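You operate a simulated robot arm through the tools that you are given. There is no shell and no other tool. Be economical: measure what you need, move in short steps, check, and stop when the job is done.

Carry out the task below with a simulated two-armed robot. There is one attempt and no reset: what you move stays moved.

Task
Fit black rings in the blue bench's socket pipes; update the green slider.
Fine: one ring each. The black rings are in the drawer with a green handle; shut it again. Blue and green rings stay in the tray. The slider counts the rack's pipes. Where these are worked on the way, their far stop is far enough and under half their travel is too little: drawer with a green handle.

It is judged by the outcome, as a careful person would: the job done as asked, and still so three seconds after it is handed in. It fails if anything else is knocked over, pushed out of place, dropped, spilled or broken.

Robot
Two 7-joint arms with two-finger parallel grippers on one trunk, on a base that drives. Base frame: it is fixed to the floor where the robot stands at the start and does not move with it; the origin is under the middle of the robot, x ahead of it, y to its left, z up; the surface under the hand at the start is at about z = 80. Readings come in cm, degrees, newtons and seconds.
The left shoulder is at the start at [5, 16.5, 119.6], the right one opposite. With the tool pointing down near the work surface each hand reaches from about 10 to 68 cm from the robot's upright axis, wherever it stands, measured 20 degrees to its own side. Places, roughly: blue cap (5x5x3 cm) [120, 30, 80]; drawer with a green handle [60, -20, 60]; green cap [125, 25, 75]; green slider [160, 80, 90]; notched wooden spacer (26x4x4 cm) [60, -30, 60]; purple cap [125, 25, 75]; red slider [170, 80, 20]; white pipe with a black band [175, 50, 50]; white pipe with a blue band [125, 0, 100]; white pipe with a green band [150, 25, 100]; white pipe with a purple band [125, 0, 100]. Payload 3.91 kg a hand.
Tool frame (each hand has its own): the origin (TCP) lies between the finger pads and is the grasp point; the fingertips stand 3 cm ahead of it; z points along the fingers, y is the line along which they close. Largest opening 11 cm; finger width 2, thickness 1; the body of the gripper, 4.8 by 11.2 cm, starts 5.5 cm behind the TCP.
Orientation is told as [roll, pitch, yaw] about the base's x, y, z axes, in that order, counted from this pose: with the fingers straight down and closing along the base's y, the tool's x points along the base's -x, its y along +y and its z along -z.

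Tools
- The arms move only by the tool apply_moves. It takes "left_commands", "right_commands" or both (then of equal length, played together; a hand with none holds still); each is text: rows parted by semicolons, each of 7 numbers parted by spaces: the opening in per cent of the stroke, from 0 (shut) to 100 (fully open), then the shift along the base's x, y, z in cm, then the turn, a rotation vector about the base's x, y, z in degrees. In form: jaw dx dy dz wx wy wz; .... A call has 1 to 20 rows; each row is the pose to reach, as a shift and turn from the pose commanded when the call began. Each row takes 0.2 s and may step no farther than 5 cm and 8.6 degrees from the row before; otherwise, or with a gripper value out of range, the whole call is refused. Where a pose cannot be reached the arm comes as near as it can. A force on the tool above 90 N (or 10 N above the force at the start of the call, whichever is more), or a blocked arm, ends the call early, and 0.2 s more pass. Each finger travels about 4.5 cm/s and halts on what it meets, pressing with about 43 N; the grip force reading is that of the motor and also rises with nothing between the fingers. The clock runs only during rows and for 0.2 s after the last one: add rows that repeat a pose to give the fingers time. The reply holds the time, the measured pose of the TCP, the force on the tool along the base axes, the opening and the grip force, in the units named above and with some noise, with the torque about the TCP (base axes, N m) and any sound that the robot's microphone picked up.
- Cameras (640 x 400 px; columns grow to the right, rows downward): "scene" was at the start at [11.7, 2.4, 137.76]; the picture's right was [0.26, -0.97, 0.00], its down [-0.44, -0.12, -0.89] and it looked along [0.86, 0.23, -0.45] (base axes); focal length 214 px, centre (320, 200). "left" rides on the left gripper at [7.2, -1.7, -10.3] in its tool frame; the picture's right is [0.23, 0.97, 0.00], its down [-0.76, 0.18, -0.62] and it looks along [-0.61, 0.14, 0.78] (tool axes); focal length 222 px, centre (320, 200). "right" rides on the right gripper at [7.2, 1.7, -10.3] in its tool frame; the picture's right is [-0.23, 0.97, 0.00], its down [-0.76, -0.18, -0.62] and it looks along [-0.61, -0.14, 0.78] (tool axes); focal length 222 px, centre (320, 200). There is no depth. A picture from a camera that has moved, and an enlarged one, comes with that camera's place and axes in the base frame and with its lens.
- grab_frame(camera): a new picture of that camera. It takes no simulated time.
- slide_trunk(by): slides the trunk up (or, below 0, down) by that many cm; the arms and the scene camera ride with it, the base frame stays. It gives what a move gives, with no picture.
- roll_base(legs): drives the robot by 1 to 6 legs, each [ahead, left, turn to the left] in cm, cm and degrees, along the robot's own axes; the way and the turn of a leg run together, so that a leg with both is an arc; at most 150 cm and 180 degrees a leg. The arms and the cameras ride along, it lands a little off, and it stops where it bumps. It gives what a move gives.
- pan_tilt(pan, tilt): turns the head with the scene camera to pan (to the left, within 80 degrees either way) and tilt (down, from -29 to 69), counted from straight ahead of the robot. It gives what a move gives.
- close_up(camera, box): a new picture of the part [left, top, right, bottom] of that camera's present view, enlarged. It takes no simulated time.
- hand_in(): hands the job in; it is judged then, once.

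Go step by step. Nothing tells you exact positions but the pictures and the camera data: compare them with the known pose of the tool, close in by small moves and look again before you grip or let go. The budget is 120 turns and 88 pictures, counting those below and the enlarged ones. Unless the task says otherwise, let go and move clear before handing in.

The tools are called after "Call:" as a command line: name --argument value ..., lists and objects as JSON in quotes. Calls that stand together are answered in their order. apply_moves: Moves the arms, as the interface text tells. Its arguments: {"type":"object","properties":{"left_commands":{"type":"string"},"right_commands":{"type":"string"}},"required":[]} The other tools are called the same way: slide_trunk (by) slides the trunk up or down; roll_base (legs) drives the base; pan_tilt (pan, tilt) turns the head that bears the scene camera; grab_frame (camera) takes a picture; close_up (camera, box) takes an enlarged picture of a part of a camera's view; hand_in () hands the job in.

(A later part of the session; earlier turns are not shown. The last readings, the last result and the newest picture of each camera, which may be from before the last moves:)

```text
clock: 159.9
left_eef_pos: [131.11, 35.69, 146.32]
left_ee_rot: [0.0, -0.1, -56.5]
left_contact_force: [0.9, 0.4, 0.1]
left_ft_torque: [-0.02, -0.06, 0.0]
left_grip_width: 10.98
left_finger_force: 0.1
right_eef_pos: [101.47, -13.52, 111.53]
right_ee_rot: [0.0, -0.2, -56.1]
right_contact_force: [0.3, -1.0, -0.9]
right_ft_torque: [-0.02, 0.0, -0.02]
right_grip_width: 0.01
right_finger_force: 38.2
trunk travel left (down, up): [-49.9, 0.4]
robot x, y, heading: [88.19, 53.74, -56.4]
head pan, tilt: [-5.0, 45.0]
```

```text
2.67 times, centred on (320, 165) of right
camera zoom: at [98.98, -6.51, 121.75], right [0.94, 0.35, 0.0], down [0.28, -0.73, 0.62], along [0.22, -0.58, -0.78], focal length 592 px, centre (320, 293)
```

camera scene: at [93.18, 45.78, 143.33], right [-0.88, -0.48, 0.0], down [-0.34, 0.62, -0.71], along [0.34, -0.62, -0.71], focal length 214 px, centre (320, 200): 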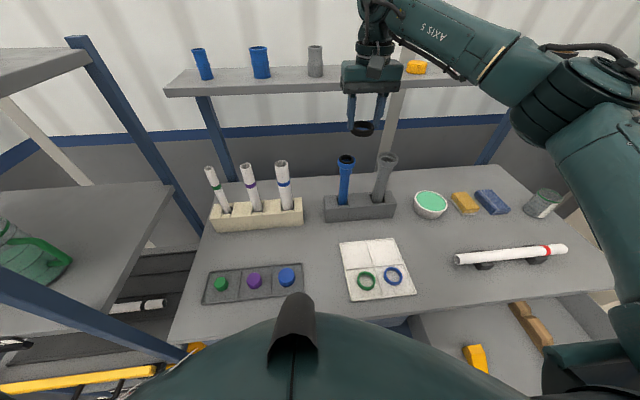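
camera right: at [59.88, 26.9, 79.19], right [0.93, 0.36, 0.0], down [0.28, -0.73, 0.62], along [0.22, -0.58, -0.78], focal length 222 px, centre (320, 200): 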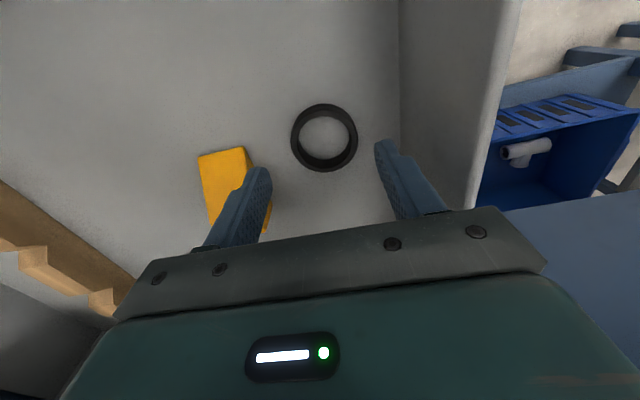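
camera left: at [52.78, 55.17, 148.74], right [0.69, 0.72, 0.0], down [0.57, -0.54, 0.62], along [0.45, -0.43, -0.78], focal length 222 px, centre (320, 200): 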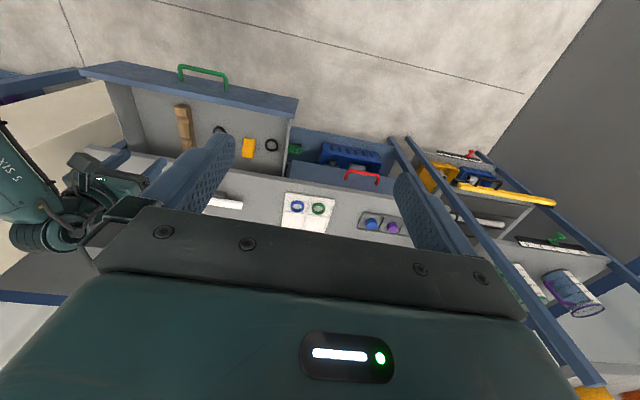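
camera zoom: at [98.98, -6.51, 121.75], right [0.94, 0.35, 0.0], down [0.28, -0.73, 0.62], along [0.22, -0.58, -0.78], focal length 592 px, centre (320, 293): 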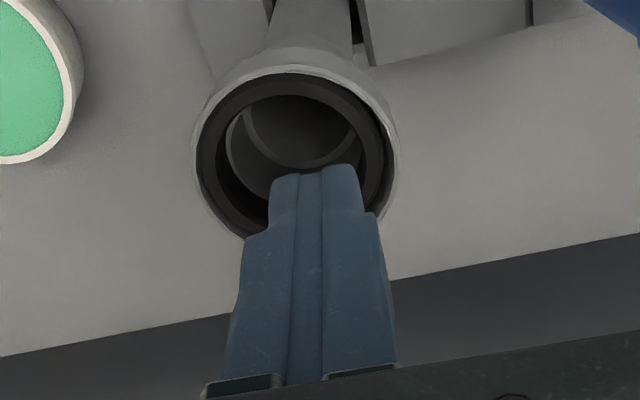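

The pipe now leans slightly, with its mouth at about (101.1, -14.1), and the ring is centred in it. I'll grip the ring shallowly from inside, lift a bit, and press it straight down.

Call:
apply_moves --right_commands "0 -0.37 -0.58 0 0 0 0; 0 -0.37 -0.58 -1.2 0 0 0; 0 -0.37 -0.58 -2.4 0 0 0; 0 -0.37 -0.58 -3.4 0 0 0; 15 -0.37 -0.58 -3.4 0 0 0; 30 -0.37 -0.58 -3.4 0 0 0; 32 -0.37 -0.58 -3.4 0 0 0; 32 -0.37 -0.58 -3.4 0 0 0; 32 -0.2 -0.3 -3 0 0 0; 32 -0.1 -0.2 -2.6 0 0 0; 32 -0.1 -0.2 -2.6 0 0 0; 32 -0.1 -0.2 -3 0 0 0; 32 -0.1 -0.2 -3.4 0 0 0; 32 -0.1 -0.25 -3.8 0 0 0; 32 -0.1 -0.3 -4.1 0 0 0; 32 -0.1 -0.35 -4.4 0 0 0; 32 -0.1 -0.35 -4.4 0 0 0"

```text
clock: 163.5
left_eef_pos: [131.0, 36.05, 146.43]
left_ee_rot: [-0.1, -0.1, -56.5]
left_contact_force: [0.4, 0.3, 0.1]
left_ft_torque: [0.02, 0.01, 0.04]
left_grip_width: 10.98
left_finger_force: 0.1
right_eef_pos: [101.61, -13.58, 107.47]
right_ee_rot: [0.0, -0.7, -56.1]
right_contact_force: [-0.8, 0.0, 26.8]
right_ft_torque: [-0.02, 0.02, 0.02]
right_grip_width: 2.3
right_finger_force: 0.1
trunk travel left (down, up): [-49.9, 0.4]
robot x, y, heading: [88.17, 54.18, -56.8]
head pan, tilt: [-5.0, 45.0]
```

Contact is now balanced (no torque). Press a bit harder.

Call:
apply_moves --right_commands "32 0 -0.05 -0.3 0 0 0; 32 0 -0.1 -0.6 0 0 0; 32 0 -0.15 -0.9 0 0 0; 32 0 -0.2 -1.2 0 0 0; 32 0 -0.2 -1.2 0 0 0"

```text
clock: 164.7
left_eef_pos: [130.86, 36.43, 146.49]
left_ee_rot: [-0.1, -0.3, -56.5]
left_contact_force: [-0.7, 0.0, -0.3]
left_ft_torque: [0.0, 0.03, -0.02]
left_grip_width: 11.0
left_finger_force: 0.1
right_eef_pos: [101.68, -13.71, 107.37]
right_ee_rot: [0.1, -1.4, -56.2]
right_contact_force: [-4.7, 1.5, 56.1]
right_ft_torque: [0.25, 0.71, -0.03]
right_grip_width: 2.25
right_finger_force: 0.1
trunk travel left (down, up): [-49.9, 0.4]
robot x, y, heading: [88.59, 54.23, -56.7]
head pan, tilt: [-5.0, 45.0]
```

Bottomed at 56 N. I'll relieve, close in place, lift out and view both.

Call:
apply_moves --right_commands "32 0 0.1 0.6 0 0 0; 32 0 0.15 1 0 0 0; 20 0 0.15 1 0 0 0; 5 0 0.15 1 0 0 0; 0 0 0.15 1 0 0 0; 0 0 0.15 1 0 0 0; 0 0 0.15 2.5 0 0 0; 0 0 0.15 5 0 0 0; 0 0 0.15 9 0 0 0; 0 0 0.15 12 0 0 0; 0 0 0.15 12 0 0 0"

Call:
close_up --camera "scene" --box '[325, 143, 405, 183]'

```text
clock: 167.1
left_eef_pos: [131.06, 35.58, 146.34]
left_ee_rot: [0.0, 0.2, -56.5]
left_contact_force: [-0.4, 0.1, -0.4]
left_ft_torque: [0.0, 0.0, -0.02]
left_grip_width: 11.01
left_finger_force: 0.2
right_eef_pos: [101.67, -13.75, 117.68]
right_ee_rot: [0.0, -0.2, -56.1]
right_contact_force: [0.8, 0.6, 0.3]
right_ft_torque: [0.02, 0.0, 0.03]
right_grip_width: 0.0
right_finger_force: 37.5
trunk travel left (down, up): [-49.9, 0.4]
robot x, y, heading: [88.85, 54.06, -56.6]
head pan, tilt: [-5.0, 45.0]
```

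```text
8.00 times, centred on (365, 163) of scene
camera zoom: at [94.04, 44.41, 143.33], right [-0.88, -0.48, 0.0], down [-0.34, 0.62, -0.71], along [0.34, -0.62, -0.71], focal length 1716 px, centre (-40, 496)
```

zoom: 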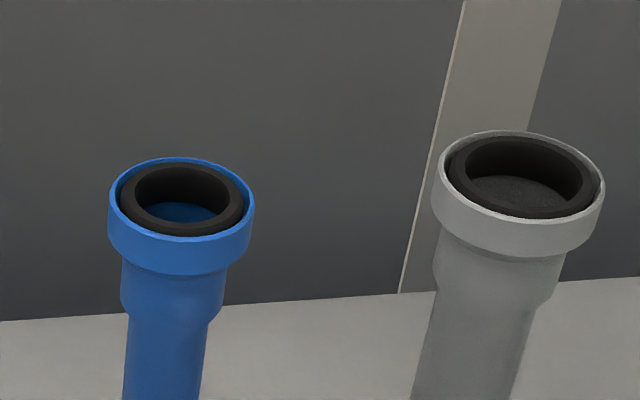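

Both sit similarly, with the grey one a bit to the right of centre. I'll re-grip the grey ring from inside, lift it slightly, and check its centring with the wrist camera before pressing.

Call:
apply_moves --right_commands "0 0 0 -4 0 0 0; 0 0 0 -7 0 0 0; 0 0 0 -8.5 0 0 0; 0 0 0 -9.6 0 0 0; 15 0 0 -9.6 0 0 0; 30 0 0 -9.6 0 0 0; 32 0 0 -9.6 0 0 0; 32 0 0 -9.6 0 0 0; 32 0 0 -9 0 0 0; 32 0 0 -8.3 0 0 0; 32 0 0 -8.3 0 0 0"

Call:
close_up --camera "right" --box '[220, 80, 420, 230]'

```text
clock: 169.5
left_eef_pos: [131.05, 35.69, 146.45]
left_ee_rot: [-0.1, 0.2, -56.5]
left_contact_force: [0.0, 0.8, -0.5]
left_ft_torque: [0.0, -0.01, -0.02]
left_grip_width: 10.99
left_finger_force: 0.1
right_eef_pos: [101.64, -13.78, 109.49]
right_ee_rot: [0.0, -0.1, -56.1]
right_contact_force: [0.0, 0.9, -0.3]
right_ft_torque: [0.0, -0.04, -0.01]
right_grip_width: 2.27
right_finger_force: 0.2
trunk travel left (down, up): [-49.9, 0.4]
robot x, y, heading: [88.87, 54.22, -56.7]
head pan, tilt: [-5.0, 45.0]
```

```text
2.67 times, centred on (320, 155) of right
camera zoom: at [98.98, -6.79, 119.89], right [0.94, 0.35, 0.0], down [0.28, -0.73, 0.62], along [0.22, -0.58, -0.78], focal length 592 px, centre (320, 320)
```

zoom: 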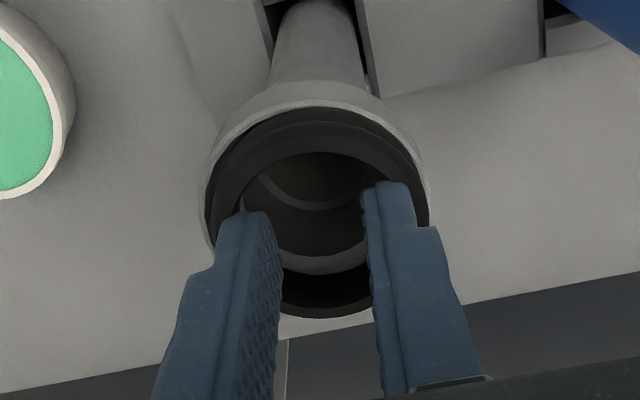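

The offset is small: shift (-0.18, +0.06), then lower slowly.

Call:
apply_moves --right_commands "32 -0.18 0.06 0 0 0 0; 32 -0.18 0.06 0 0 0 0; 32 -0.18 0.06 -0.4 0 0 0; 32 -0.18 0.06 -0.8 0 0 0; 32 -0.18 0.06 -1.1 0 0 0; 32 -0.18 0.06 -1.4 0 0 0; 32 -0.18 0.06 -1.7 0 0 0; 32 -0.18 0.06 -1.9 0 0 0; 32 -0.18 0.03 -2.1 0 0 0; 32 -0.18 0 -2.4 0 0 0; 32 -0.18 -0.05 -2.7 0 0 0; 32 -0.18 -0.05 -2.7 0 0 0"

```text
clock: 172.1
left_eef_pos: [131.02, 36.04, 146.63]
left_ee_rot: [-0.2, -0.2, -56.5]
left_contact_force: [-0.6, -0.8, -0.5]
left_ft_torque: [-0.01, 0.02, 0.0]
left_grip_width: 11.01
left_finger_force: 0.0
right_eef_pos: [101.46, -13.94, 107.45]
right_ee_rot: [-0.2, -0.6, -56.1]
right_contact_force: [-0.7, 0.9, 30.5]
right_ft_torque: [0.13, 0.14, -0.01]
right_grip_width: 2.28
right_finger_force: 0.0
trunk travel left (down, up): [-49.9, 0.4]
robot x, y, heading: [88.76, 53.76, -56.6]
head pan, tilt: [-5.0, 45.0]
```

Still no snap on grey. I'll release it and test the blue one by pressing from above, which will show how the latch behaves.

Call:
apply_moves --right_commands "32 0 0.05 0.3 0 0 0; 20 0 0.05 0.3 0 0 0; 5 0 0.05 0.3 0 0 0; 0 0 0.05 0.3 0 0 0; 0 0 0.05 0.3 0 0 0; 0 0 0.05 2.5 0 0 0; 0 0 0.05 5 0 0 0; 0 2.8 1.8 5 0 0 0; 8 5.6 3.6 5 0 0 0; 16 8.2 5.4 5 0 0 0; 16 10.8 7.2 5 0 0 0; 16 10.8 7.2 3.5 0 0 0; 16 10.8 7.2 2.5 0 0 0; 16 10.8 7.2 1.8 0 0 0; 16 10.8 7.2 1.4 0 0 0; 16 10.8 7.2 1.1 0 0 0; 16 10.8 7.2 0.8 0 0 0; 16 10.8 7.2 0.8 0 0 0"

```text
clock: 175.9
left_eef_pos: [130.77, 36.21, 146.57]
left_ee_rot: [-0.1, -0.1, -56.5]
left_contact_force: [0.8, 0.8, -0.1]
left_ft_torque: [0.01, 0.0, 0.01]
left_grip_width: 10.99
left_finger_force: 0.1
right_eef_pos: [112.12, -6.63, 108.91]
right_ee_rot: [0.0, -1.4, -56.2]
right_contact_force: [-0.5, -2.0, 52.0]
right_ft_torque: [-0.58, 0.23, 0.01]
right_grip_width: 1.78
right_finger_force: 0.6
trunk travel left (down, up): [-49.9, 0.4]
robot x, y, heading: [88.85, 54.15, -56.6]
head pan, tilt: [-5.0, 45.0]
```

Contact heights show the ring now rests about 0.6 cm above its snapped level, so it was pulled out on withdrawal, and needs precise centring to drop in. I'll re-grip the blue ring from inside and lift slightly.

Call:
apply_moves --right_commands "16 0 0 1.2 0 0 0; 8 0 0 2.4 0 0 0; 0 0 0 2.4 0 0 0; 0 0 0 2.4 0 0 0; 0 0 0 1.5 0 0 0; 0 0 0 0.6 0 0 0; 8 0 0 0.6 0 0 0; 16 0 0 0.6 0 0 0; 16 0 0 0.6 0 0 0; 16 0 0 0.6 0 0 0; 16 0 0 1 0 0 0; 16 0 0 1.5 0 0 0; 16 0 0 1.5 0 0 0; 16 0 0 1.5 0 0 0"

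```text
clock: 178.9
left_eef_pos: [131.03, 35.72, 146.36]
left_ee_rot: [0.0, 0.1, -56.4]
left_contact_force: [-0.7, 1.4, 0.8]
left_ft_torque: [0.0, -0.01, 0.02]
left_grip_width: 11.01
left_finger_force: 0.0
right_eef_pos: [112.2, -6.71, 109.09]
right_ee_rot: [0.0, 0.0, -56.0]
right_contact_force: [-0.1, -0.6, -0.9]
right_ft_torque: [0.02, -0.01, -0.01]
right_grip_width: 1.13
right_finger_force: 0.0
trunk travel left (down, up): [-49.9, 0.4]
robot x, y, heading: [88.65, 53.97, -56.5]
head pan, tilt: [-5.0, 45.0]
```

Shift (+0.03, +0.16) to the earlier successful position and lower slowly.

Call:
apply_moves --right_commands "16 0.03 0.16 0 0 0 0; 16 0.03 0.16 -0.4 0 0 0; 16 0.03 0.16 -0.8 0 0 0; 16 0.03 0.16 -1.2 0 0 0; 16 0.03 0.16 -1.5 0 0 0; 16 0.03 0.16 -1.8 0 0 0; 16 0.03 0.16 -1.8 0 0 0"

```text
clock: 180.5
left_eef_pos: [130.94, 35.83, 146.5]
left_ee_rot: [0.0, 0.0, -56.5]
left_contact_force: [0.8, 0.3, 0.0]
left_ft_torque: [-0.01, 0.05, -0.03]
left_grip_width: 11.0
left_finger_force: 0.1
right_eef_pos: [112.15, -6.43, 107.37]
right_ee_rot: [-0.1, -0.3, -56.1]
right_contact_force: [0.4, -0.3, 14.2]
right_ft_torque: [-0.02, 0.0, 0.04]
right_grip_width: 1.15
right_finger_force: 0.0
trunk travel left (down, up): [-49.9, 0.4]
robot x, y, heading: [88.58, 54.09, -56.3]
head pan, tilt: [-5.0, 45.0]
heard: snap
```

Snap again. Now I'll close the fingers without any lift and listen.

Call:
apply_moves --right_commands "14 0 0 0 0 0 0; 11 0 0 0 0 0 0; 8 0 0 0 0 0 0; 5 0 0 0 0 0 0; 3 0 0 0 0 0 0; 3 0 0 0 0 0 0"

```text
clock: 181.9
left_eef_pos: [131.05, 35.92, 146.43]
left_ee_rot: [0.0, 0.0, -56.5]
left_contact_force: [-0.3, -0.5, 0.2]
left_ft_torque: [0.03, 0.0, -0.02]
left_grip_width: 10.97
left_finger_force: 0.1
right_eef_pos: [112.2, -6.43, 107.52]
right_ee_rot: [-0.1, -0.2, -56.1]
right_contact_force: [-1.3, -1.4, 11.3]
right_ft_torque: [-0.1, 0.02, 0.0]
right_grip_width: 0.46
right_finger_force: 1.3
trunk travel left (down, up): [-49.9, 0.4]
robot x, y, heading: [88.4, 53.95, -56.7]
head pan, tilt: [-5.0, 45.0]
```

Call:
apply_moves --right_commands "0 0 0 0.1 0 0 0; 0 0 0 0.2 0 0 0; 0 0 0 0.2 0 0 0; 0 0 0 0.4 0 0 0; 0 0 0 0.6 0 0 0; 0 0 0 0.8 0 0 0; 0 0 0 1 0 0 0; 0 0 0 1 0 0 0"

```text
clock: 183.7
left_eef_pos: [131.03, 35.72, 146.39]
left_ee_rot: [0.0, 0.2, -56.5]
left_contact_force: [0.9, 0.5, 0.9]
left_ft_torque: [0.0, -0.01, 0.03]
left_grip_width: 11.02
left_finger_force: 0.1
right_eef_pos: [112.35, -6.62, 108.28]
right_ee_rot: [0.0, -0.1, -56.1]
right_contact_force: [0.7, -0.3, -0.5]
right_ft_torque: [0.03, 0.01, -0.02]
right_grip_width: 0.02
right_finger_force: 38.1
trunk travel left (down, up): [-49.9, 0.4]
robot x, y, heading: [88.72, 53.93, -56.6]
head pan, tilt: [-5.0, 45.0]
```

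The fingers came out with no second snap, so the blue ring stays latched. Now the grey: I'll press lightly on its top and make small circles so it drops into its step.

Call:
apply_moves --right_commands "0 0 0 2 0 0 0; 0 0 0 4.5 0 0 0; 0 -2.8 -1.8 5 0 0 0; 8 -5.6 -3.6 5 0 0 0; 16 -8.2 -5.3 5 0 0 0; 23 -10.85 -7.1 5 0 0 0; 23 -10.85 -7.1 3 0 0 0; 23 -10.85 -7.1 1.5 0 0 0; 23 -10.85 -7.1 0.6 0 0 0; 23 -10.85 -7.1 0.1 0 0 0; 23 -10.7 -7.1 0.1 0 0 0; 23 -10.6 -6.95 0.1 0 0 0; 23 -10.7 -6.8 0.1 0 0 0; 23 -10.85 -6.8 0.1 0 0 0; 23 -11 -6.95 0.1 0 0 0; 23 -11.1 -7.1 0.1 0 0 0; 23 -11.1 -7.3 0.1 0 0 0; 23 -10.95 -7.4 0.1 0 0 0; 23 -10.75 -7.4 0.1 0 0 0; 23 -10.6 -7.2 0.1 0 0 0"

```text
clock: 187.9
left_eef_pos: [131.06, 36.11, 146.55]
left_ee_rot: [-0.1, 0.0, -56.6]
left_contact_force: [-0.4, 0.8, 0.3]
left_ft_torque: [-0.01, -0.03, 0.01]
left_grip_width: 11.0
left_finger_force: 0.0
right_eef_pos: [101.65, -13.66, 108.92]
right_ee_rot: [-0.1, -0.5, -56.2]
right_contact_force: [-0.1, 2.7, 27.5]
right_ft_torque: [0.32, -0.05, 0.01]
right_grip_width: 2.49
right_finger_force: 0.1
trunk travel left (down, up): [-49.9, 0.4]
robot x, y, heading: [88.41, 54.07, -56.8]
head pan, tilt: [-5.0, 45.0]
```

Call:
apply_moves --right_commands "23 -0.15 -0.1 1 0 0 0; 10 -0.15 -0.1 2.5 0 0 0; 0 -0.15 -0.1 5 0 0 0; 0 -0.15 -0.1 8 0 0 0; 0 -0.15 -0.1 8 0 0 0; 0 -0.15 -0.1 8 0 0 0"

Call:
close_up --camera "right" --box '[260, 60, 380, 160]'

```text
clock: 189.3
left_eef_pos: [131.08, 35.71, 146.39]
left_ee_rot: [0.0, 0.1, -56.5]
left_contact_force: [0.1, -0.1, -0.4]
left_ft_torque: [0.02, -0.01, -0.02]
left_grip_width: 10.99
left_finger_force: 0.0
right_eef_pos: [101.47, -13.83, 116.51]
right_ee_rot: [0.0, -0.1, -56.1]
right_contact_force: [0.3, 0.1, -0.3]
right_ft_torque: [-0.04, 0.01, -0.01]
right_grip_width: 0.0
right_finger_force: 37.9
trunk travel left (down, up): [-49.9, 0.4]
robot x, y, heading: [88.45, 54.07, -56.8]
head pan, tilt: [-5.0, 45.0]
```

```text
4.00 times, centred on (320, 110) of right
camera zoom: at [98.87, -6.84, 126.85], right [0.94, 0.35, 0.0], down [0.28, -0.73, 0.62], along [0.22, -0.58, -0.78], focal length 888 px, centre (320, 560)
```

zoom: 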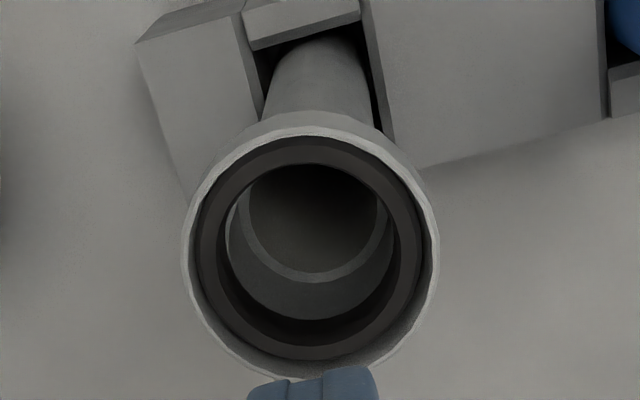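

The ring looks concentric and level; the mouth by the calibrated estimate is at (101.22, -13.88). I'll re-grip from inside shallowly, lift 0.9, and lower exactly there.

Call:
apply_moves --right_commands "0 -0.25 -0.05 -3 0 0 0; 0 -0.25 -0.05 -6 0 0 0; 0 -0.25 -0.05 -7.5 0 0 0; 0 -0.25 -0.05 -8.3 0 0 0; 10 -0.25 -0.05 -8.3 0 0 0; 20 -0.25 -0.05 -8.3 0 0 0; 30 -0.25 -0.05 -8.3 0 0 0; 30 -0.25 -0.05 -8.3 0 0 0; 30 -0.25 -0.05 -7.8 0 0 0; 30 -0.25 -0.05 -7.3 0 0 0; 30 -0.25 -0.05 -7.3 0 0 0; 30 -0.25 -0.05 -7.7 0 0 0; 30 -0.25 -0.05 -8.1 0 0 0; 30 -0.25 -0.05 -8.4 0 0 0; 30 -0.25 -0.05 -8.7 0 0 0; 30 -0.25 -0.05 -9 0 0 0; 30 -0.25 -0.05 -9 0 0 0"

```text
clock: 192.9
left_eef_pos: [130.95, 35.95, 146.47]
left_ee_rot: [-0.1, -0.1, -56.6]
left_contact_force: [-0.2, -0.9, 0.1]
left_ft_torque: [0.02, 0.0, -0.01]
left_grip_width: 11.01
left_finger_force: 0.0
right_eef_pos: [101.44, -13.84, 107.77]
right_ee_rot: [-0.1, -0.5, -56.1]
right_contact_force: [0.2, -0.2, 23.2]
right_ft_torque: [-0.01, -0.02, 0.03]
right_grip_width: 2.27
right_finger_force: 0.1
trunk travel left (down, up): [-49.9, 0.4]
robot x, y, heading: [88.98, 53.97, -56.3]
head pan, tilt: [-5.0, 45.0]
heard: snap
```

Snap on the grey ring. Now close without lifting, then withdraw gently.

Call:
apply_moves --right_commands "24 0 0 0 0 0 0; 18 0 0 0 0 0 0; 12 0 0 0 0 0 0; 6 0 0 0 0 0 0; 0 0 0 0.1 0 0 0; 0 0 0 0.2 0 0 0; 0 0 0 0.4 0 0 0; 0 0 0 0.6 0 0 0; 0 0 0 0.9 0 0 0; 0 0 0 1.5 0 0 0; 0 0 0 3 0 0 0; 0 0 0 6 0 0 0; 0 0 0 10 0 0 0; 0 0 0 14 0 0 0; 0 0 0 14 0 0 0"

Call:
close_up --camera "scene" --box '[325, 143, 405, 183]'

```text
clock: 196.1
left_eef_pos: [131.1, 35.62, 146.35]
left_ee_rot: [0.0, 0.1, -56.4]
left_contact_force: [0.5, -0.6, -0.3]
left_ft_torque: [0.03, 0.03, -0.01]
left_grip_width: 11.02
left_finger_force: 0.1
right_eef_pos: [101.16, -13.71, 121.42]
right_ee_rot: [0.0, -0.2, -56.1]
right_contact_force: [0.5, 0.3, -0.4]
right_ft_torque: [0.0, 0.03, -0.01]
right_grip_width: 0.02
right_finger_force: 37.6
trunk travel left (down, up): [-49.9, 0.4]
robot x, y, heading: [88.62, 54.04, -56.6]
head pan, tilt: [-5.0, 45.0]
heard: snap
```

```text
8.00 times, centred on (365, 163) of scene
camera zoom: at [94.04, 44.39, 143.33], right [-0.88, -0.48, 0.0], down [-0.34, 0.62, -0.71], along [0.34, -0.62, -0.71], focal length 1716 px, centre (-40, 496)
```

zoom: 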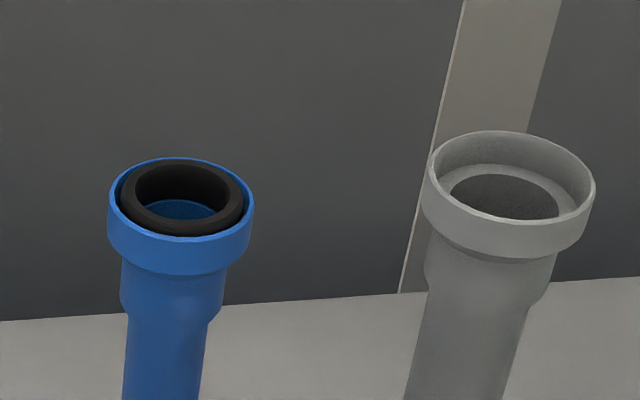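

The grey ring came out with the fingers. I must see where it is.

Call:
grab_frame --camera "right"

```text
2 pictures are left
camera right: at [98.56, -6.74, 131.73], right [0.94, 0.35, 0.0], down [0.28, -0.73, 0.62], along [0.22, -0.58, -0.78], focal length 222 px, centre (320, 200)
```

right: 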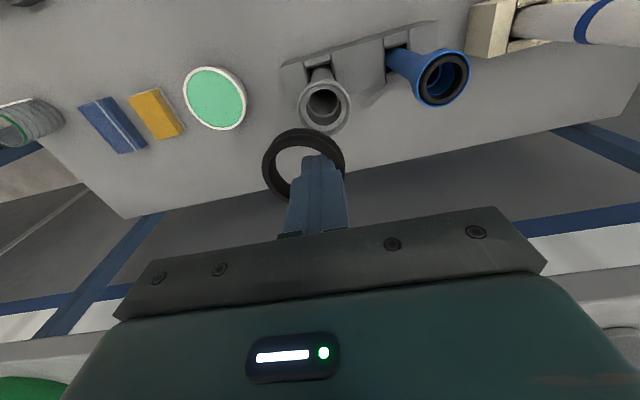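

The ring is hanging on the left-side finger, about 0.9 cm right and 0.6 cm near of the hand axis. I'll bring the ring itself over the cup and lower until it touches.

Call:
apply_moves --right_commands "0 1.1 -0.15 0 0 0 0; 0 1.1 -0.15 -4 0 0 0; 0 1.1 -0.15 -8 0 0 0; 0 1.1 -0.15 -11 0 0 0; 0 1.1 -0.15 -12 0 0 0; 0 1.1 -0.15 -12.5 0 0 0; 0 1.1 -0.15 -12.9 0 0 0; 0 1.1 -0.15 -12.9 0 0 0"

```text
clock: 197.9
left_eef_pos: [130.99, 35.74, 146.44]
left_ee_rot: [0.1, 0.2, -56.5]
left_contact_force: [0.4, 0.1, 0.1]
left_ft_torque: [0.03, -0.01, -0.04]
left_grip_width: 10.98
left_finger_force: 0.0
right_eef_pos: [102.25, -14.01, 108.38]
right_ee_rot: [-0.1, -0.2, -56.0]
right_contact_force: [0.0, -0.4, 0.4]
right_ft_torque: [-0.02, 0.03, 0.04]
right_grip_width: 0.0
right_finger_force: 37.6
trunk travel left (down, up): [-49.9, 0.4]
robot x, y, heading: [88.48, 54.2, -56.5]
head pan, tilt: [-5.0, 45.0]
```

Call:
apply_moves --right_commands "0 0 0.1 -0.3 0 0 0; 0 0 0.1 -0.6 0 0 0; 0 0 0.1 -0.9 0 0 0; 0 0 0.1 -0.9 0 0 0"

```text
clock: 198.9
left_eef_pos: [131.09, 35.7, 146.36]
left_ee_rot: [0.0, 0.1, -56.5]
left_contact_force: [-1.0, 0.3, 0.1]
left_ft_torque: [0.01, 0.02, 0.05]
left_grip_width: 10.99
left_finger_force: 0.1
right_eef_pos: [102.35, -13.99, 107.57]
right_ee_rot: [0.0, -0.1, -56.1]
right_contact_force: [-0.3, 0.6, 0.9]
right_ft_torque: [0.01, 0.01, -0.03]
right_grip_width: 0.02
right_finger_force: 37.8
trunk travel left (down, up): [-49.9, 0.4]
robot x, y, heading: [88.6, 54.09, -56.5]
head pan, tilt: [-5.0, 45.0]
```

Call:
apply_moves --right_commands "0 0 0 -0.3 0 0 0; 0 0 0 -0.6 0 0 0; 0 0 0 -0.6 0 0 0"

```text
clock: 199.7
left_eef_pos: [130.94, 35.88, 146.41]
left_ee_rot: [-0.2, -0.1, -56.6]
left_contact_force: [0.2, 0.2, -0.1]
left_ft_torque: [0.03, -0.03, -0.01]
left_grip_width: 11.01
left_finger_force: 0.0
right_eef_pos: [102.34, -13.84, 107.34]
right_ee_rot: [0.1, -0.4, -56.2]
right_contact_force: [-0.4, -0.1, 17.2]
right_ft_torque: [0.02, 0.07, 0.02]
right_grip_width: 0.02
right_finger_force: 38.4
trunk travel left (down, up): [-49.9, 0.4]
robot x, y, heading: [88.67, 54.15, -56.3]
head pan, tilt: [-5.0, 45.0]
```

Fingertips are on the inner ledge, so the ring is in the cup. I'll rise slightly and expand while shifting back to the mouth centre, to recentre the ring.

Call:
apply_moves --right_commands "0 0 0 0.6 0 0 0; 0 0 0 1.2 0 0 0; 4 -0.25 -0.02 1.2 0 0 0; 8 -0.5 -0.04 1.2 0 0 0; 12 -0.75 -0.06 1.2 0 0 0; 17 -1.03 -0.08 1.2 0 0 0; 24 -1.03 -0.08 1.2 0 0 0; 30 -1.03 -0.08 1.2 0 0 0; 30 -1.03 -0.08 1.2 0 0 0"

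```text
clock: 201.7
left_eef_pos: [131.02, 35.79, 146.42]
left_ee_rot: [0.0, 0.2, -56.5]
left_contact_force: [0.2, -0.4, -0.2]
left_ft_torque: [-0.02, -0.01, -0.01]
left_grip_width: 11.0
left_finger_force: 0.0
right_eef_pos: [101.3, -14.16, 108.21]
right_ee_rot: [0.0, 0.0, -56.1]
right_contact_force: [-0.7, 0.3, 0.3]
right_ft_torque: [0.01, -0.02, 0.02]
right_grip_width: 3.32
right_finger_force: 0.1
trunk travel left (down, up): [-49.9, 0.4]
robot x, y, heading: [88.14, 53.73, -56.3]
head pan, tilt: [-5.0, 45.0]
```

The fingers opened past the ring's bore, so the ring is no longer on them. I have 2 pictures left: I'll retract the hand upward and then take one wide scene view with both pipes and the rack.

Call:
apply_moves --right_commands "20 0 0 0 0 0 0; 5 0 0 0.3 0 0 0; 0 0 0 0.6 0 0 0; 0 0 0 3 0 0 0; 0 0 0 7 0 0 0; 0 0 0 11 0 0 0; 0 0 0 13 0 0 0; 0 -1 2 13 0 0 0; 0 -2 5 13 0 0 0; 0 -2 5 13 0 0 0"

Call:
pan_tilt --pan 22 --tilt 42

```text
clock: 203.9
left_eef_pos: [131.11, 35.62, 146.37]
left_ee_rot: [0.1, 0.2, -56.6]
left_contact_force: [0.7, -0.5, -0.5]
left_ft_torque: [0.0, 0.03, -0.02]
left_grip_width: 11.02
left_finger_force: 0.1
right_eef_pos: [99.44, -9.35, 121.22]
right_ee_rot: [-0.1, -0.1, -56.2]
right_contact_force: [-0.8, -0.2, 0.0]
right_ft_torque: [-0.01, -0.03, 0.0]
right_grip_width: 0.0
right_finger_force: 37.5
trunk travel left (down, up): [-49.9, 0.4]
robot x, y, heading: [88.61, 54.12, -56.5]
head pan, tilt: [-5.0, 45.0]
```

```text
clock: 204.8
left_eef_pos: [131.05, 35.74, 146.35]
left_ee_rot: [0.0, 0.2, -56.5]
left_contact_force: [-0.1, 0.0, -0.3]
left_ft_torque: [0.01, 0.03, 0.01]
left_grip_width: 10.99
left_finger_force: 0.0
right_eef_pos: [99.38, -9.26, 121.26]
right_ee_rot: [0.0, -0.1, -56.1]
right_contact_force: [0.2, 0.4, -0.1]
right_ft_torque: [0.0, 0.02, -0.02]
right_grip_width: 0.0
right_finger_force: 37.2
trunk travel left (down, up): [-49.9, 0.4]
robot x, y, heading: [88.84, 54.07, -56.4]
head pan, tilt: [22.0, 42.0]
```

Call:
close_up --camera "scene" --box '[60, 140, 560, 330]'

```text
1.28 times, centred on (310, 235) of scene
camera zoom: at [97.06, 46.85, 143.77], right [-0.57, -0.82, 0.0], down [-0.55, 0.38, -0.74], along [0.61, -0.42, -0.67], focal length 274 px, centre (333, 155)
```

zoom: 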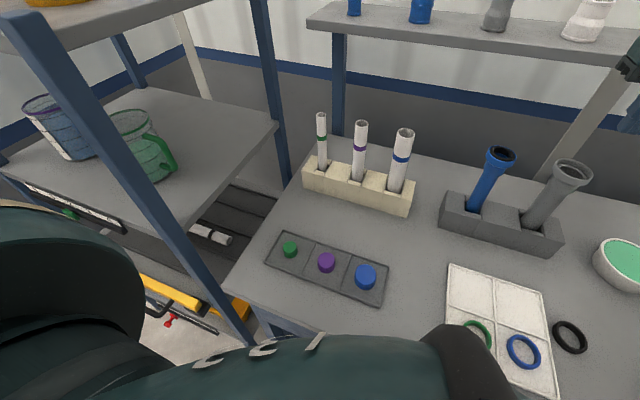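

The grey ring fell onto the bench beside the tray, near (83.5, -1.0); nothing else was touched. With one picture left, I'll pick it up from inside using geometry and contact feedback: first move above it with closed fingers.

Call:
apply_moves --right_commands "0 -3.5 2 0 0 0 0; 0 -7 4 0 0 0 0; 0 -10.5 6 0 0 0 0; 0 -14 7.5 0 0 0 0; 0 -15.9 8.35 -3 0 0 0; 0 -15.9 8.35 -8 0 0 0; 0 -15.9 8.35 -13 0 0 0; 0 -15.9 8.35 -18 0 0 0; 0 -15.9 8.35 -23 0 0 0; 0 -15.9 8.35 -28 0 0 0; 0 -15.9 8.35 -33 0 0 0; 0 -15.9 8.35 -33 0 0 0; 0 -15.9 8.35 -33 0 0 0"

```text
clock: 207.6
left_eef_pos: [130.97, 35.65, 146.35]
left_ee_rot: [0.0, 0.1, -56.5]
left_contact_force: [-0.2, 0.4, 0.1]
left_ft_torque: [-0.02, 0.04, -0.02]
left_grip_width: 10.99
left_finger_force: 0.1
right_eef_pos: [83.74, -0.44, 88.09]
right_ee_rot: [0.0, -0.1, -56.1]
right_contact_force: [-0.3, -0.2, -0.6]
right_ft_torque: [0.0, -0.04, -0.04]
right_grip_width: 0.0
right_finger_force: 37.5
trunk travel left (down, up): [-49.9, 0.4]
robot x, y, heading: [88.41, 53.81, -56.4]
head pan, tilt: [22.0, 42.0]
```

Call:
apply_moves --right_commands "0 -0.15 -0.4 -2 0 0 0; 0 -0.15 -0.4 -3.5 0 0 0; 0 -0.15 -0.4 -4 0 0 0; 0 -0.15 -0.4 -4.3 0 0 0; 0 -0.15 -0.4 -4.6 0 0 0; 0 -0.15 -0.4 -4.6 0 0 0"

```text
clock: 209.0
left_eef_pos: [131.02, 35.76, 146.4]
left_ee_rot: [0.1, 0.1, -56.6]
left_contact_force: [-0.1, 0.4, 0.7]
left_ft_torque: [0.02, -0.02, -0.04]
left_grip_width: 10.99
left_finger_force: 0.1
right_eef_pos: [83.47, -1.21, 83.48]
right_ee_rot: [0.1, -0.1, -56.1]
right_contact_force: [-0.3, -0.4, 0.9]
right_ft_torque: [-0.01, 0.02, -0.03]
right_grip_width: 0.01
right_finger_force: 37.5
trunk travel left (down, up): [-49.9, 0.4]
robot x, y, heading: [88.46, 54.16, -56.5]
head pan, tilt: [22.0, 42.0]
```

No contact at tip z≈80.5, so the tips should be inside the ring. Expand and read the width.

Call:
apply_moves --right_commands "10 0 0 0 0 0 0; 20 0 0 0 0 0 0; 28 0 0 0 0 0 0; 28 0 0 0 0 0 0; 28 0 0 0 0 0 0"

```text
clock: 210.2
left_eef_pos: [131.01, 35.59, 146.41]
left_ee_rot: [0.1, 0.2, -56.4]
left_contact_force: [0.4, 0.8, 0.8]
left_ft_torque: [0.01, -0.01, -0.02]
left_grip_width: 10.99
left_finger_force: 0.2
right_eef_pos: [83.26, -1.14, 83.69]
right_ee_rot: [-0.1, -0.2, -56.0]
right_contact_force: [-0.3, -0.1, 0.4]
right_ft_torque: [0.0, 0.01, -0.01]
right_grip_width: 1.96
right_finger_force: 0.1
trunk travel left (down, up): [-49.9, 0.4]
robot x, y, heading: [88.63, 53.93, -56.4]
head pan, tilt: [22.0, 42.0]
```

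Width 1.96 means the ring is on the fingers, but a bit off-centre. I'll jiggle slightly along the depth direction to let it self-centre.

Call:
apply_moves --right_commands "28 0.17 -0.25 0 0 0 0; 28 0.33 -0.5 0 0 0 0; 28 0 0 0 0 0 0; 28 -0.33 0.5 0 0 0 0; 28 0 0 0 0 0 0; 28 0 0 0 0 0 0"

```text
clock: 211.6
left_eef_pos: [131.02, 35.84, 146.32]
left_ee_rot: [0.0, -0.1, -56.5]
left_contact_force: [0.6, -1.1, 0.2]
left_ft_torque: [0.0, -0.06, 0.03]
left_grip_width: 11.01
left_finger_force: 0.0
right_eef_pos: [83.21, -1.0, 83.59]
right_ee_rot: [0.0, -0.1, -56.1]
right_contact_force: [-0.4, 2.0, 3.9]
right_ft_torque: [0.07, 0.02, 0.05]
right_grip_width: 2.01
right_finger_force: 0.1
trunk travel left (down, up): [-49.9, 0.4]
robot x, y, heading: [88.63, 53.8, -56.3]
head pan, tilt: [22.0, 42.0]
```

Call:
apply_moves --right_commands "10 0 0 0.1 0 0 0; 10 0 0 0.1 0 0 0; 20 0 0 0.1 0 0 0; 28 0 0 0.1 0 0 0; 28 0 0 0.1 0 0 0; 28 0 0 0.1 0 0 0; 28 0 0 1 0 0 0; 28 0 0 3 0 0 0; 28 0 0 3 0 0 0"

```text
clock: 213.6
left_eef_pos: [131.01, 35.65, 146.32]
left_ee_rot: [0.0, 0.1, -56.4]
left_contact_force: [0.3, -0.2, -0.9]
left_ft_torque: [-0.04, 0.01, 0.01]
left_grip_width: 10.99
left_finger_force: 0.0
right_eef_pos: [83.27, -1.26, 86.45]
right_ee_rot: [-0.1, -0.1, -56.1]
right_contact_force: [-1.1, -0.1, -0.3]
right_ft_torque: [-0.01, -0.02, 0.01]
right_grip_width: 2.07
right_finger_force: 0.0
trunk travel left (down, up): [-49.9, 0.4]
robot x, y, heading: [88.47, 54.03, -56.8]
head pan, tilt: [22.0, 42.0]
```

Held and lifted (2.07). Carry it up and over to above the grey mouth.

Call:
apply_moves --right_commands "28 0 0 4 0 0 0; 28 0 0 8 0 0 0; 28 0 0 12 0 0 0; 28 0 0 16 0 0 0; 28 0 0 20 0 0 0; 28 0 0 24 0 0 0; 28 0 0 28 0 0 0; 28 3.6 -2.5 29 0 0 0; 28 7.2 -5 29 0 0 0; 28 10.8 -7.5 29 0 0 0; 28 14.4 -10 29 0 0 0; 28 17.95 -12.62 29 0 0 0; 28 17.95 -12.62 27 0 0 0; 28 17.95 -12.62 26 0 0 0; 28 17.95 -12.62 26 0 0 0; 28 17.95 -12.62 26 0 0 0"

```text
clock: 217.0
left_eef_pos: [131.11, 35.66, 146.32]
left_ee_rot: [0.0, 0.1, -56.5]
left_contact_force: [0.1, -0.3, -0.1]
left_ft_torque: [0.01, -0.02, 0.0]
left_grip_width: 11.01
left_finger_force: 0.1
right_eef_pos: [101.2, -13.76, 112.53]
right_ee_rot: [0.1, -0.1, -56.1]
right_contact_force: [0.4, -0.2, 0.5]
right_ft_torque: [0.0, 0.0, 0.0]
right_grip_width: 2.24
right_finger_force: 0.1
trunk travel left (down, up): [-49.9, 0.4]
robot x, y, heading: [88.66, 54.33, -56.5]
head pan, tilt: [22.0, 42.0]
```

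The ring centred itself (2.24). I'll save my last picture for the slider and insert by force feedback: lower to where it should be inside the cup.

Call:
apply_moves --right_commands "28 0.02 -0.1 -1 0 0 0; 28 0.02 -0.1 -2 0 0 0; 28 0.02 -0.1 -2.6 0 0 0; 28 0.02 -0.1 -3 0 0 0; 28 0.02 -0.1 -3.4 0 0 0; 28 0.02 -0.1 -3.4 0 0 0"

```text
clock: 218.4
left_eef_pos: [131.14, 35.68, 146.29]
left_ee_rot: [0.1, 0.2, -56.4]
left_contact_force: [-0.2, 0.7, 0.2]
left_ft_torque: [-0.04, -0.02, 0.03]
left_grip_width: 11.02
left_finger_force: 0.1
right_eef_pos: [101.19, -13.9, 109.13]
right_ee_rot: [0.0, -0.1, -56.1]
right_contact_force: [-0.1, -0.5, -0.8]
right_ft_torque: [-0.06, -0.03, 0.01]
right_grip_width: 2.25
right_finger_force: 0.0
trunk travel left (down, up): [-49.9, 0.4]
robot x, y, heading: [88.57, 54.0, -56.4]
head pan, tilt: [22.0, 42.0]
```

No contact yet, so it's entering the cup. Continue slowly.

Call:
apply_moves --right_commands "28 0 0 -0.3 0 0 0; 28 0 0 -0.6 0 0 0; 28 0 0 -0.9 0 0 0; 28 0 0 -1.2 0 0 0; 28 0 0 -1.4 0 0 0; 28 0 0 -1.4 0 0 0"

```text
clock: 219.8
left_eef_pos: [130.98, 35.67, 146.46]
left_ee_rot: [0.0, 0.0, -56.5]
left_contact_force: [-0.3, 0.7, 0.0]
left_ft_torque: [-0.04, 0.01, 0.03]
left_grip_width: 11.0
left_finger_force: 0.0
right_eef_pos: [101.27, -13.94, 108.01]
right_ee_rot: [-0.1, -0.4, -56.1]
right_contact_force: [2.0, 0.5, 11.0]
right_ft_torque: [-0.03, 0.0, -0.03]
right_grip_width: 2.27
right_finger_force: 0.1
trunk travel left (down, up): [-49.9, 0.4]
robot x, y, heading: [88.53, 54.12, -56.6]
head pan, tilt: [22.0, 42.0]
```

11 N contact, not yet snapped. Press on with a small shift towards the earlier snap position.

Call:
apply_moves --right_commands "28 0.1 0.05 -0.1 0 0 0; 28 0.15 0.08 -0.3 0 0 0; 28 0.2 0.1 -0.5 0 0 0; 28 0.2 0.1 -0.5 0 0 0"

```text
clock: 220.8
left_eef_pos: [130.95, 36.01, 146.45]
left_ee_rot: [-0.1, 0.0, -56.6]
left_contact_force: [-0.8, 0.4, 0.4]
left_ft_torque: [-0.02, 0.03, 0.02]
left_grip_width: 10.98
left_finger_force: 0.0
right_eef_pos: [101.42, -13.75, 107.4]
right_ee_rot: [0.0, -0.4, -56.2]
right_contact_force: [-0.5, -0.4, 18.1]
right_ft_torque: [-0.05, 0.01, -0.01]
right_grip_width: 2.26
right_finger_force: 0.1
trunk travel left (down, up): [-49.9, 0.4]
robot x, y, heading: [88.46, 53.57, -56.4]
head pan, tilt: [22.0, 42.0]
```

It slid down without a snap, so the ring probably slipped up on the fingers. I'll release it in the cup, re-grip shallower, lift, and lower again as in the successful try.

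Call:
apply_moves --right_commands "28 0 0 0.4 0 0 0; 20 0 0 0.4 0 0 0; 8 0 0 0.4 0 0 0; 0 0 0 0.4 0 0 0; 0 0 0 0.4 0 0 0; 0 -0.1 -0.05 0.7 0 0 0; 0 -0.15 -0.07 1.05 0 0 0; 10 -0.15 -0.07 1.05 0 0 0; 20 -0.15 -0.07 1.05 0 0 0; 30 -0.15 -0.07 1.05 0 0 0; 30 -0.15 -0.07 1.05 0 0 0; 30 -0.15 -0.07 1.5 0 0 0; 30 -0.15 -0.07 2 0 0 0; 30 -0.15 -0.07 2 0 0 0"

```text
clock: 223.8
left_eef_pos: [130.96, 35.66, 146.45]
left_ee_rot: [0.1, 0.2, -56.5]
left_contact_force: [-0.9, -0.4, -0.1]
left_ft_torque: [0.0, 0.01, 0.01]
left_grip_width: 10.98
left_finger_force: 0.1
right_eef_pos: [101.28, -13.78, 109.38]
right_ee_rot: [0.0, -0.1, -56.1]
right_contact_force: [-0.1, 0.7, 0.2]
right_ft_torque: [0.0, -0.01, 0.0]
right_grip_width: 2.26
right_finger_force: 0.1
trunk travel left (down, up): [-49.9, 0.4]
robot x, y, heading: [88.9, 54.19, -56.7]
head pan, tilt: [22.0, 42.0]
```

Re-gripped (2.26) and lifted. Lower slowly, as before.

Call:
apply_moves --right_commands "30 0 0 -0.4 0 0 0; 30 0 0 -0.8 0 0 0; 30 0 0 -1.1 0 0 0; 30 0 0 -1.4 0 0 0; 30 0 0 -1.7 0 0 0; 30 0 0 -1.9 0 0 0; 30 0 0 -1.9 0 0 0"

```text
clock: 225.4
left_eef_pos: [130.95, 36.01, 146.44]
left_ee_rot: [-0.1, -0.1, -56.6]
left_contact_force: [-0.1, 0.1, 0.7]
left_ft_torque: [-0.01, 0.01, -0.03]
left_grip_width: 11.01
left_finger_force: 0.0
right_eef_pos: [101.25, -13.79, 107.91]
right_ee_rot: [0.0, -0.5, -56.1]
right_contact_force: [0.9, -0.9, 22.3]
right_ft_torque: [-0.04, -0.04, -0.05]
right_grip_width: 2.26
right_finger_force: 0.0
trunk travel left (down, up): [-49.9, 0.4]
robot x, y, heading: [88.53, 54.32, -56.5]
head pan, tilt: [22.0, 42.0]
```

22 N, no snap yet; a tiny search around this point.

Call:
apply_moves --right_commands "30 0.12 0 0 0 0 0; 30 0.22 0 -0.05 0 0 0; 30 0.22 -0.12 -0.05 0 0 0; 30 0.1 -0.2 -0.05 0 0 0; 30 -0.05 -0.2 -0.1 0 0 0; 30 -0.15 -0.1 -0.1 0 0 0; 30 -0.15 0.08 -0.1 0 0 0; 30 0 0.18 -0.1 0 0 0; 30 0.15 0.15 -0.15 0 0 0; 30 0.2 0 -0.2 0 0 0; 30 0.2 0 -0.2 0 0 0"

```text
clock: 227.8
left_eef_pos: [131.01, 35.96, 146.42]
left_ee_rot: [0.0, 0.0, -56.5]
left_contact_force: [1.0, 0.6, 0.1]
left_ft_torque: [0.0, -0.02, 0.0]
left_grip_width: 11.01
left_finger_force: 0.0
right_eef_pos: [101.45, -13.71, 107.39]
right_ee_rot: [0.0, -0.2, -56.1]
right_contact_force: [0.0, -0.5, 18.7]
right_ft_torque: [-0.14, 0.07, 0.0]
right_grip_width: 2.28
right_finger_force: 0.1
trunk travel left (down, up): [-49.9, 0.4]
robot x, y, heading: [88.33, 53.9, -56.8]
head pan, tilt: [22.0, 42.0]
```

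Slipped again. I'll repeat the re-grip, aiming at the exact pose where it snapped before (101.44, -13.84).

Call:
apply_moves --right_commands "20 0 0 0.3 0 0 0; 8 0 0 0.3 0 0 0; 0 0 0 0.3 0 0 0; 0 0 0 0.3 0 0 0; 0 -0.04 -0.08 0.6 0 0 0; 0 -0.04 -0.08 0.95 0 0 0; 10 -0.04 -0.08 0.95 0 0 0; 20 -0.04 -0.08 0.95 0 0 0; 30 -0.04 -0.08 0.95 0 0 0; 30 -0.04 -0.08 0.95 0 0 0; 30 -0.04 -0.08 1.45 0 0 0; 30 -0.04 -0.08 1.95 0 0 0; 30 -0.04 -0.08 1.95 0 0 0; 30 -0.04 -0.08 1.5 0 0 0; 30 -0.04 -0.08 1.1 0 0 0; 30 -0.04 -0.08 0.8 0 0 0; 30 -0.04 -0.08 0.5 0 0 0; 30 -0.04 -0.08 0.2 0 0 0; 30 -0.04 -0.08 0.2 0 0 0"

```text
clock: 231.8
left_eef_pos: [131.0, 36.0, 146.38]
left_ee_rot: [-0.2, -0.1, -56.6]
left_contact_force: [0.3, -0.2, -1.0]
left_ft_torque: [0.0, 0.0, 0.01]
left_grip_width: 11.0
left_finger_force: 0.0
right_eef_pos: [101.52, -13.89, 107.85]
right_ee_rot: [0.0, -0.4, -56.2]
right_contact_force: [-0.1, -0.2, 24.5]
right_ft_torque: [0.0, -0.02, -0.04]
right_grip_width: 2.26
right_finger_force: 0.1
trunk travel left (down, up): [-49.9, 0.4]
robot x, y, heading: [88.79, 53.69, -56.7]
head pan, tilt: [22.0, 42.0]
heard: snap
```

Snap. Now close very slowly while still pressing.

Call:
apply_moves --right_commands "20 0 0 0 0 0 0; 19 0 0 0 0 0 0; 18 0 0 0 0 0 0; 17 0 0 0 0 0 0; 15 0 0 0 0 0 0; 13 0 0 0 0 0 0; 11 0 0 0 0 0 0; 9 0 0 0 0 0 0; 7 0 0 0 0 0 0; 7 0 0 0 0 0 0; 7 0 0 0 0 0 0"

```text
clock: 234.2
left_eef_pos: [131.1, 35.64, 146.36]
left_ee_rot: [0.0, 0.0, -56.4]
left_contact_force: [0.4, 0.4, 0.7]
left_ft_torque: [0.0, -0.03, 0.03]
left_grip_width: 11.0
left_finger_force: 0.0
right_eef_pos: [101.51, -13.81, 107.45]
right_ee_rot: [0.1, -0.2, -56.1]
right_contact_force: [-1.3, -0.3, 7.9]
right_ft_torque: [-0.08, 0.09, 0.0]
right_grip_width: 0.82
right_finger_force: 0.1
trunk travel left (down, up): [-49.9, 0.4]
robot x, y, heading: [88.63, 53.95, -56.7]
head pan, tilt: [22.0, 42.0]
```

Call:
apply_moves --right_commands "5 0 0 0.2 0 0 0; 3 0 0 0.2 0 0 0; 3 0 0 0.3 0 0 0; 3 0 0 0.3 0 0 0"

```text
clock: 235.2
left_eef_pos: [130.89, 35.61, 146.45]
left_ee_rot: [0.0, 0.2, -56.5]
left_contact_force: [1.2, 0.2, -0.4]
left_ft_torque: [0.04, -0.02, -0.02]
left_grip_width: 10.96
left_finger_force: 0.0
right_eef_pos: [101.53, -13.97, 107.62]
right_ee_rot: [0.0, -0.2, -56.0]
right_contact_force: [0.8, 1.0, -0.5]
right_ft_torque: [0.0, -0.02, -0.02]
right_grip_width: 0.33
right_finger_force: 0.0
trunk travel left (down, up): [-49.9, 0.4]
robot x, y, heading: [88.69, 54.41, -56.5]
head pan, tilt: [22.0, 42.0]
```

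Free with no forces. Withdraw slowly.

Call:
apply_moves --right_commands "3 0 0 0.2 0 0 0; 3 0 0 0.4 0 0 0; 3 0 0 0.6 0 0 0; 3 0 0 0.8 0 0 0; 3 0 0 1 0 0 0; 3 0 0 1.3 0 0 0; 3 0 0 1.6 0 0 0; 3 0 0 2 0 0 0; 3 0 0 2.5 0 0 0; 3 0 0 3.5 0 0 0; 3 0 0 6 0 0 0; 3 0 0 9 0 0 0; 3 0 0 13 0 0 0; 3 0 0 13 0 0 0"

```text
clock: 238.2
left_eef_pos: [131.1, 35.62, 146.47]
left_ee_rot: [0.0, 0.1, -56.5]
left_contact_force: [0.0, 0.4, -0.7]
left_ft_torque: [0.02, 0.0, 0.02]
left_grip_width: 11.01
left_finger_force: 0.0
right_eef_pos: [101.15, -13.97, 120.8]
right_ee_rot: [0.0, -0.2, -56.1]
right_contact_force: [0.4, -0.2, 0.7]
right_ft_torque: [-0.01, 0.0, 0.02]
right_grip_width: 0.35
right_finger_force: 0.1
trunk travel left (down, up): [-49.9, 0.4]
robot x, y, heading: [88.82, 54.14, -56.2]
head pan, tilt: [22.0, 42.0]
```

No second snap, so the grey ring stays latched. Next I'll retract the right hand (opening it also confirms nothing is on it), then back off.

Call:
apply_moves --right_commands "15 0 0 0 0 0 0; 30 0 0 0 0 0 0; 30 -2.7 4.1 0 0 0 0; 30 -5.4 8.2 0 0 0 0; 30 -8.1 12.3 0 0 0 0; 30 -10.8 16.4 0 0 0 0; 30 -13.5 20.5 0 0 0 0; 30 -13.5 20.5 0 0 0 0"

Call:
roll_base --legs '[[-55, 0, 0], [0, 62, 0]]'

Call:
slide_trunk --by -25

Call:
pan_tilt --pan 0 --tilt 25

```text
clock: 240.0
left_eef_pos: [131.14, 35.56, 146.36]
left_ee_rot: [0.0, 0.1, -56.5]
left_contact_force: [-0.1, 0.7, 0.3]
left_ft_torque: [-0.04, 0.02, 0.02]
left_grip_width: 11.03
left_finger_force: 0.0
right_eef_pos: [88.0, 7.11, 120.56]
right_ee_rot: [0.1, 0.0, -56.2]
right_contact_force: [-0.8, -0.6, 0.3]
right_ft_torque: [0.0, 0.01, 0.0]
right_grip_width: 3.28
right_finger_force: 0.1
trunk travel left (down, up): [-49.9, 0.4]
robot x, y, heading: [88.41, 53.93, -56.5]
head pan, tilt: [22.0, 42.0]
```

```text
clock: 248.5
left_eef_pos: [152.22, 115.27, 146.52]
left_ee_rot: [0.5, -0.1, -56.3]
left_contact_force: [-0.7, -0.2, -0.6]
left_ft_torque: [-0.03, 0.02, 0.01]
left_grip_width: 11.02
left_finger_force: 0.1
right_eef_pos: [109.75, 86.47, 120.6]
right_ee_rot: [0.4, -0.3, -55.9]
right_contact_force: [0.5, 0.2, 0.9]
right_ft_torque: [-0.02, -0.02, 0.02]
right_grip_width: 3.31
right_finger_force: 0.1
trunk travel left (down, up): [-49.9, 0.4]
robot x, y, heading: [110.86, 133.72, -56.3]
head pan, tilt: [22.0, 42.0]
stopped in leg 2: the robot was blocked; the commanded pose is now the measured one
```

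```text
clock: 251.1
left_eef_pos: [152.3, 115.29, 121.56]
left_ee_rot: [0.5, 0.1, -56.2]
left_contact_force: [-0.2, 0.5, 0.0]
left_ft_torque: [-0.02, -0.01, 0.04]
left_grip_width: 11.0
left_finger_force: 0.0
right_eef_pos: [109.72, 86.48, 95.6]
right_ee_rot: [0.4, -0.1, -55.9]
right_contact_force: [0.1, 0.7, -0.1]
right_ft_torque: [0.02, 0.03, -0.01]
right_grip_width: 3.3
right_finger_force: 0.0
trunk travel left (down, up): [-24.9, 25.4]
robot x, y, heading: [109.9, 133.89, -56.2]
head pan, tilt: [22.0, 42.0]
```

```text
clock: 252.0
left_eef_pos: [152.21, 115.34, 121.59]
left_ee_rot: [0.5, 0.1, -56.2]
left_contact_force: [-0.5, -0.2, 0.2]
left_ft_torque: [0.02, -0.01, 0.02]
left_grip_width: 11.0
left_finger_force: 0.0
right_eef_pos: [109.82, 86.52, 95.58]
right_ee_rot: [0.4, 0.0, -55.8]
right_contact_force: [-1.0, 1.0, -0.1]
right_ft_torque: [-0.01, -0.02, 0.0]
right_grip_width: 3.31
right_finger_force: 0.1
trunk travel left (down, up): [-24.9, 25.4]
robot x, y, heading: [109.99, 133.61, -56.3]
head pan, tilt: [0.0, 25.0]
```

Now the last picture: a close-up of the slider's scale and the pipe lanes below it.

Call:
close_up --camera "scene" --box '[225, 160, 385, 275]'

```text
3.48 times, centred on (305, 218) of scene
camera zoom: at [116.55, 123.38, 121.37], right [-0.83, -0.56, -0.01], down [-0.23, 0.35, -0.91], along [0.51, -0.75, -0.42], focal length 746 px, centre (372, 139)
```

zoom: 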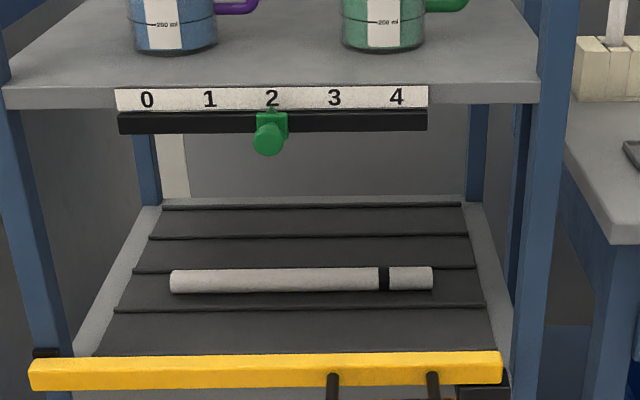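

One pipe lies in the rack, and the slider stands at 2, so it must go to 1: about 5.8 cm to my left. The knob is at about (159.8, 76.5, 92.5). I'll drive closer for the left arm.

Call:
roll_base --legs '[[0, -8, 0], [18, 0, 0]]'

```text
clock: 254.4
left_eef_pos: [156.02, 95.95, 121.29]
left_ee_rot: [0.2, 0.1, -56.6]
left_contact_force: [-0.5, -0.1, -0.3]
left_ft_torque: [-0.01, 0.02, 0.01]
left_grip_width: 11.0
left_finger_force: 0.0
right_eef_pos: [113.34, 67.4, 95.76]
right_ee_rot: [0.0, -0.1, -56.1]
right_contact_force: [-0.5, -0.4, 0.0]
right_ft_torque: [0.04, -0.01, 0.02]
right_grip_width: 3.31
right_finger_force: 0.3
trunk travel left (down, up): [-24.9, 25.4]
robot x, y, heading: [113.73, 114.6, -56.6]
head pan, tilt: [0.0, 25.0]
```

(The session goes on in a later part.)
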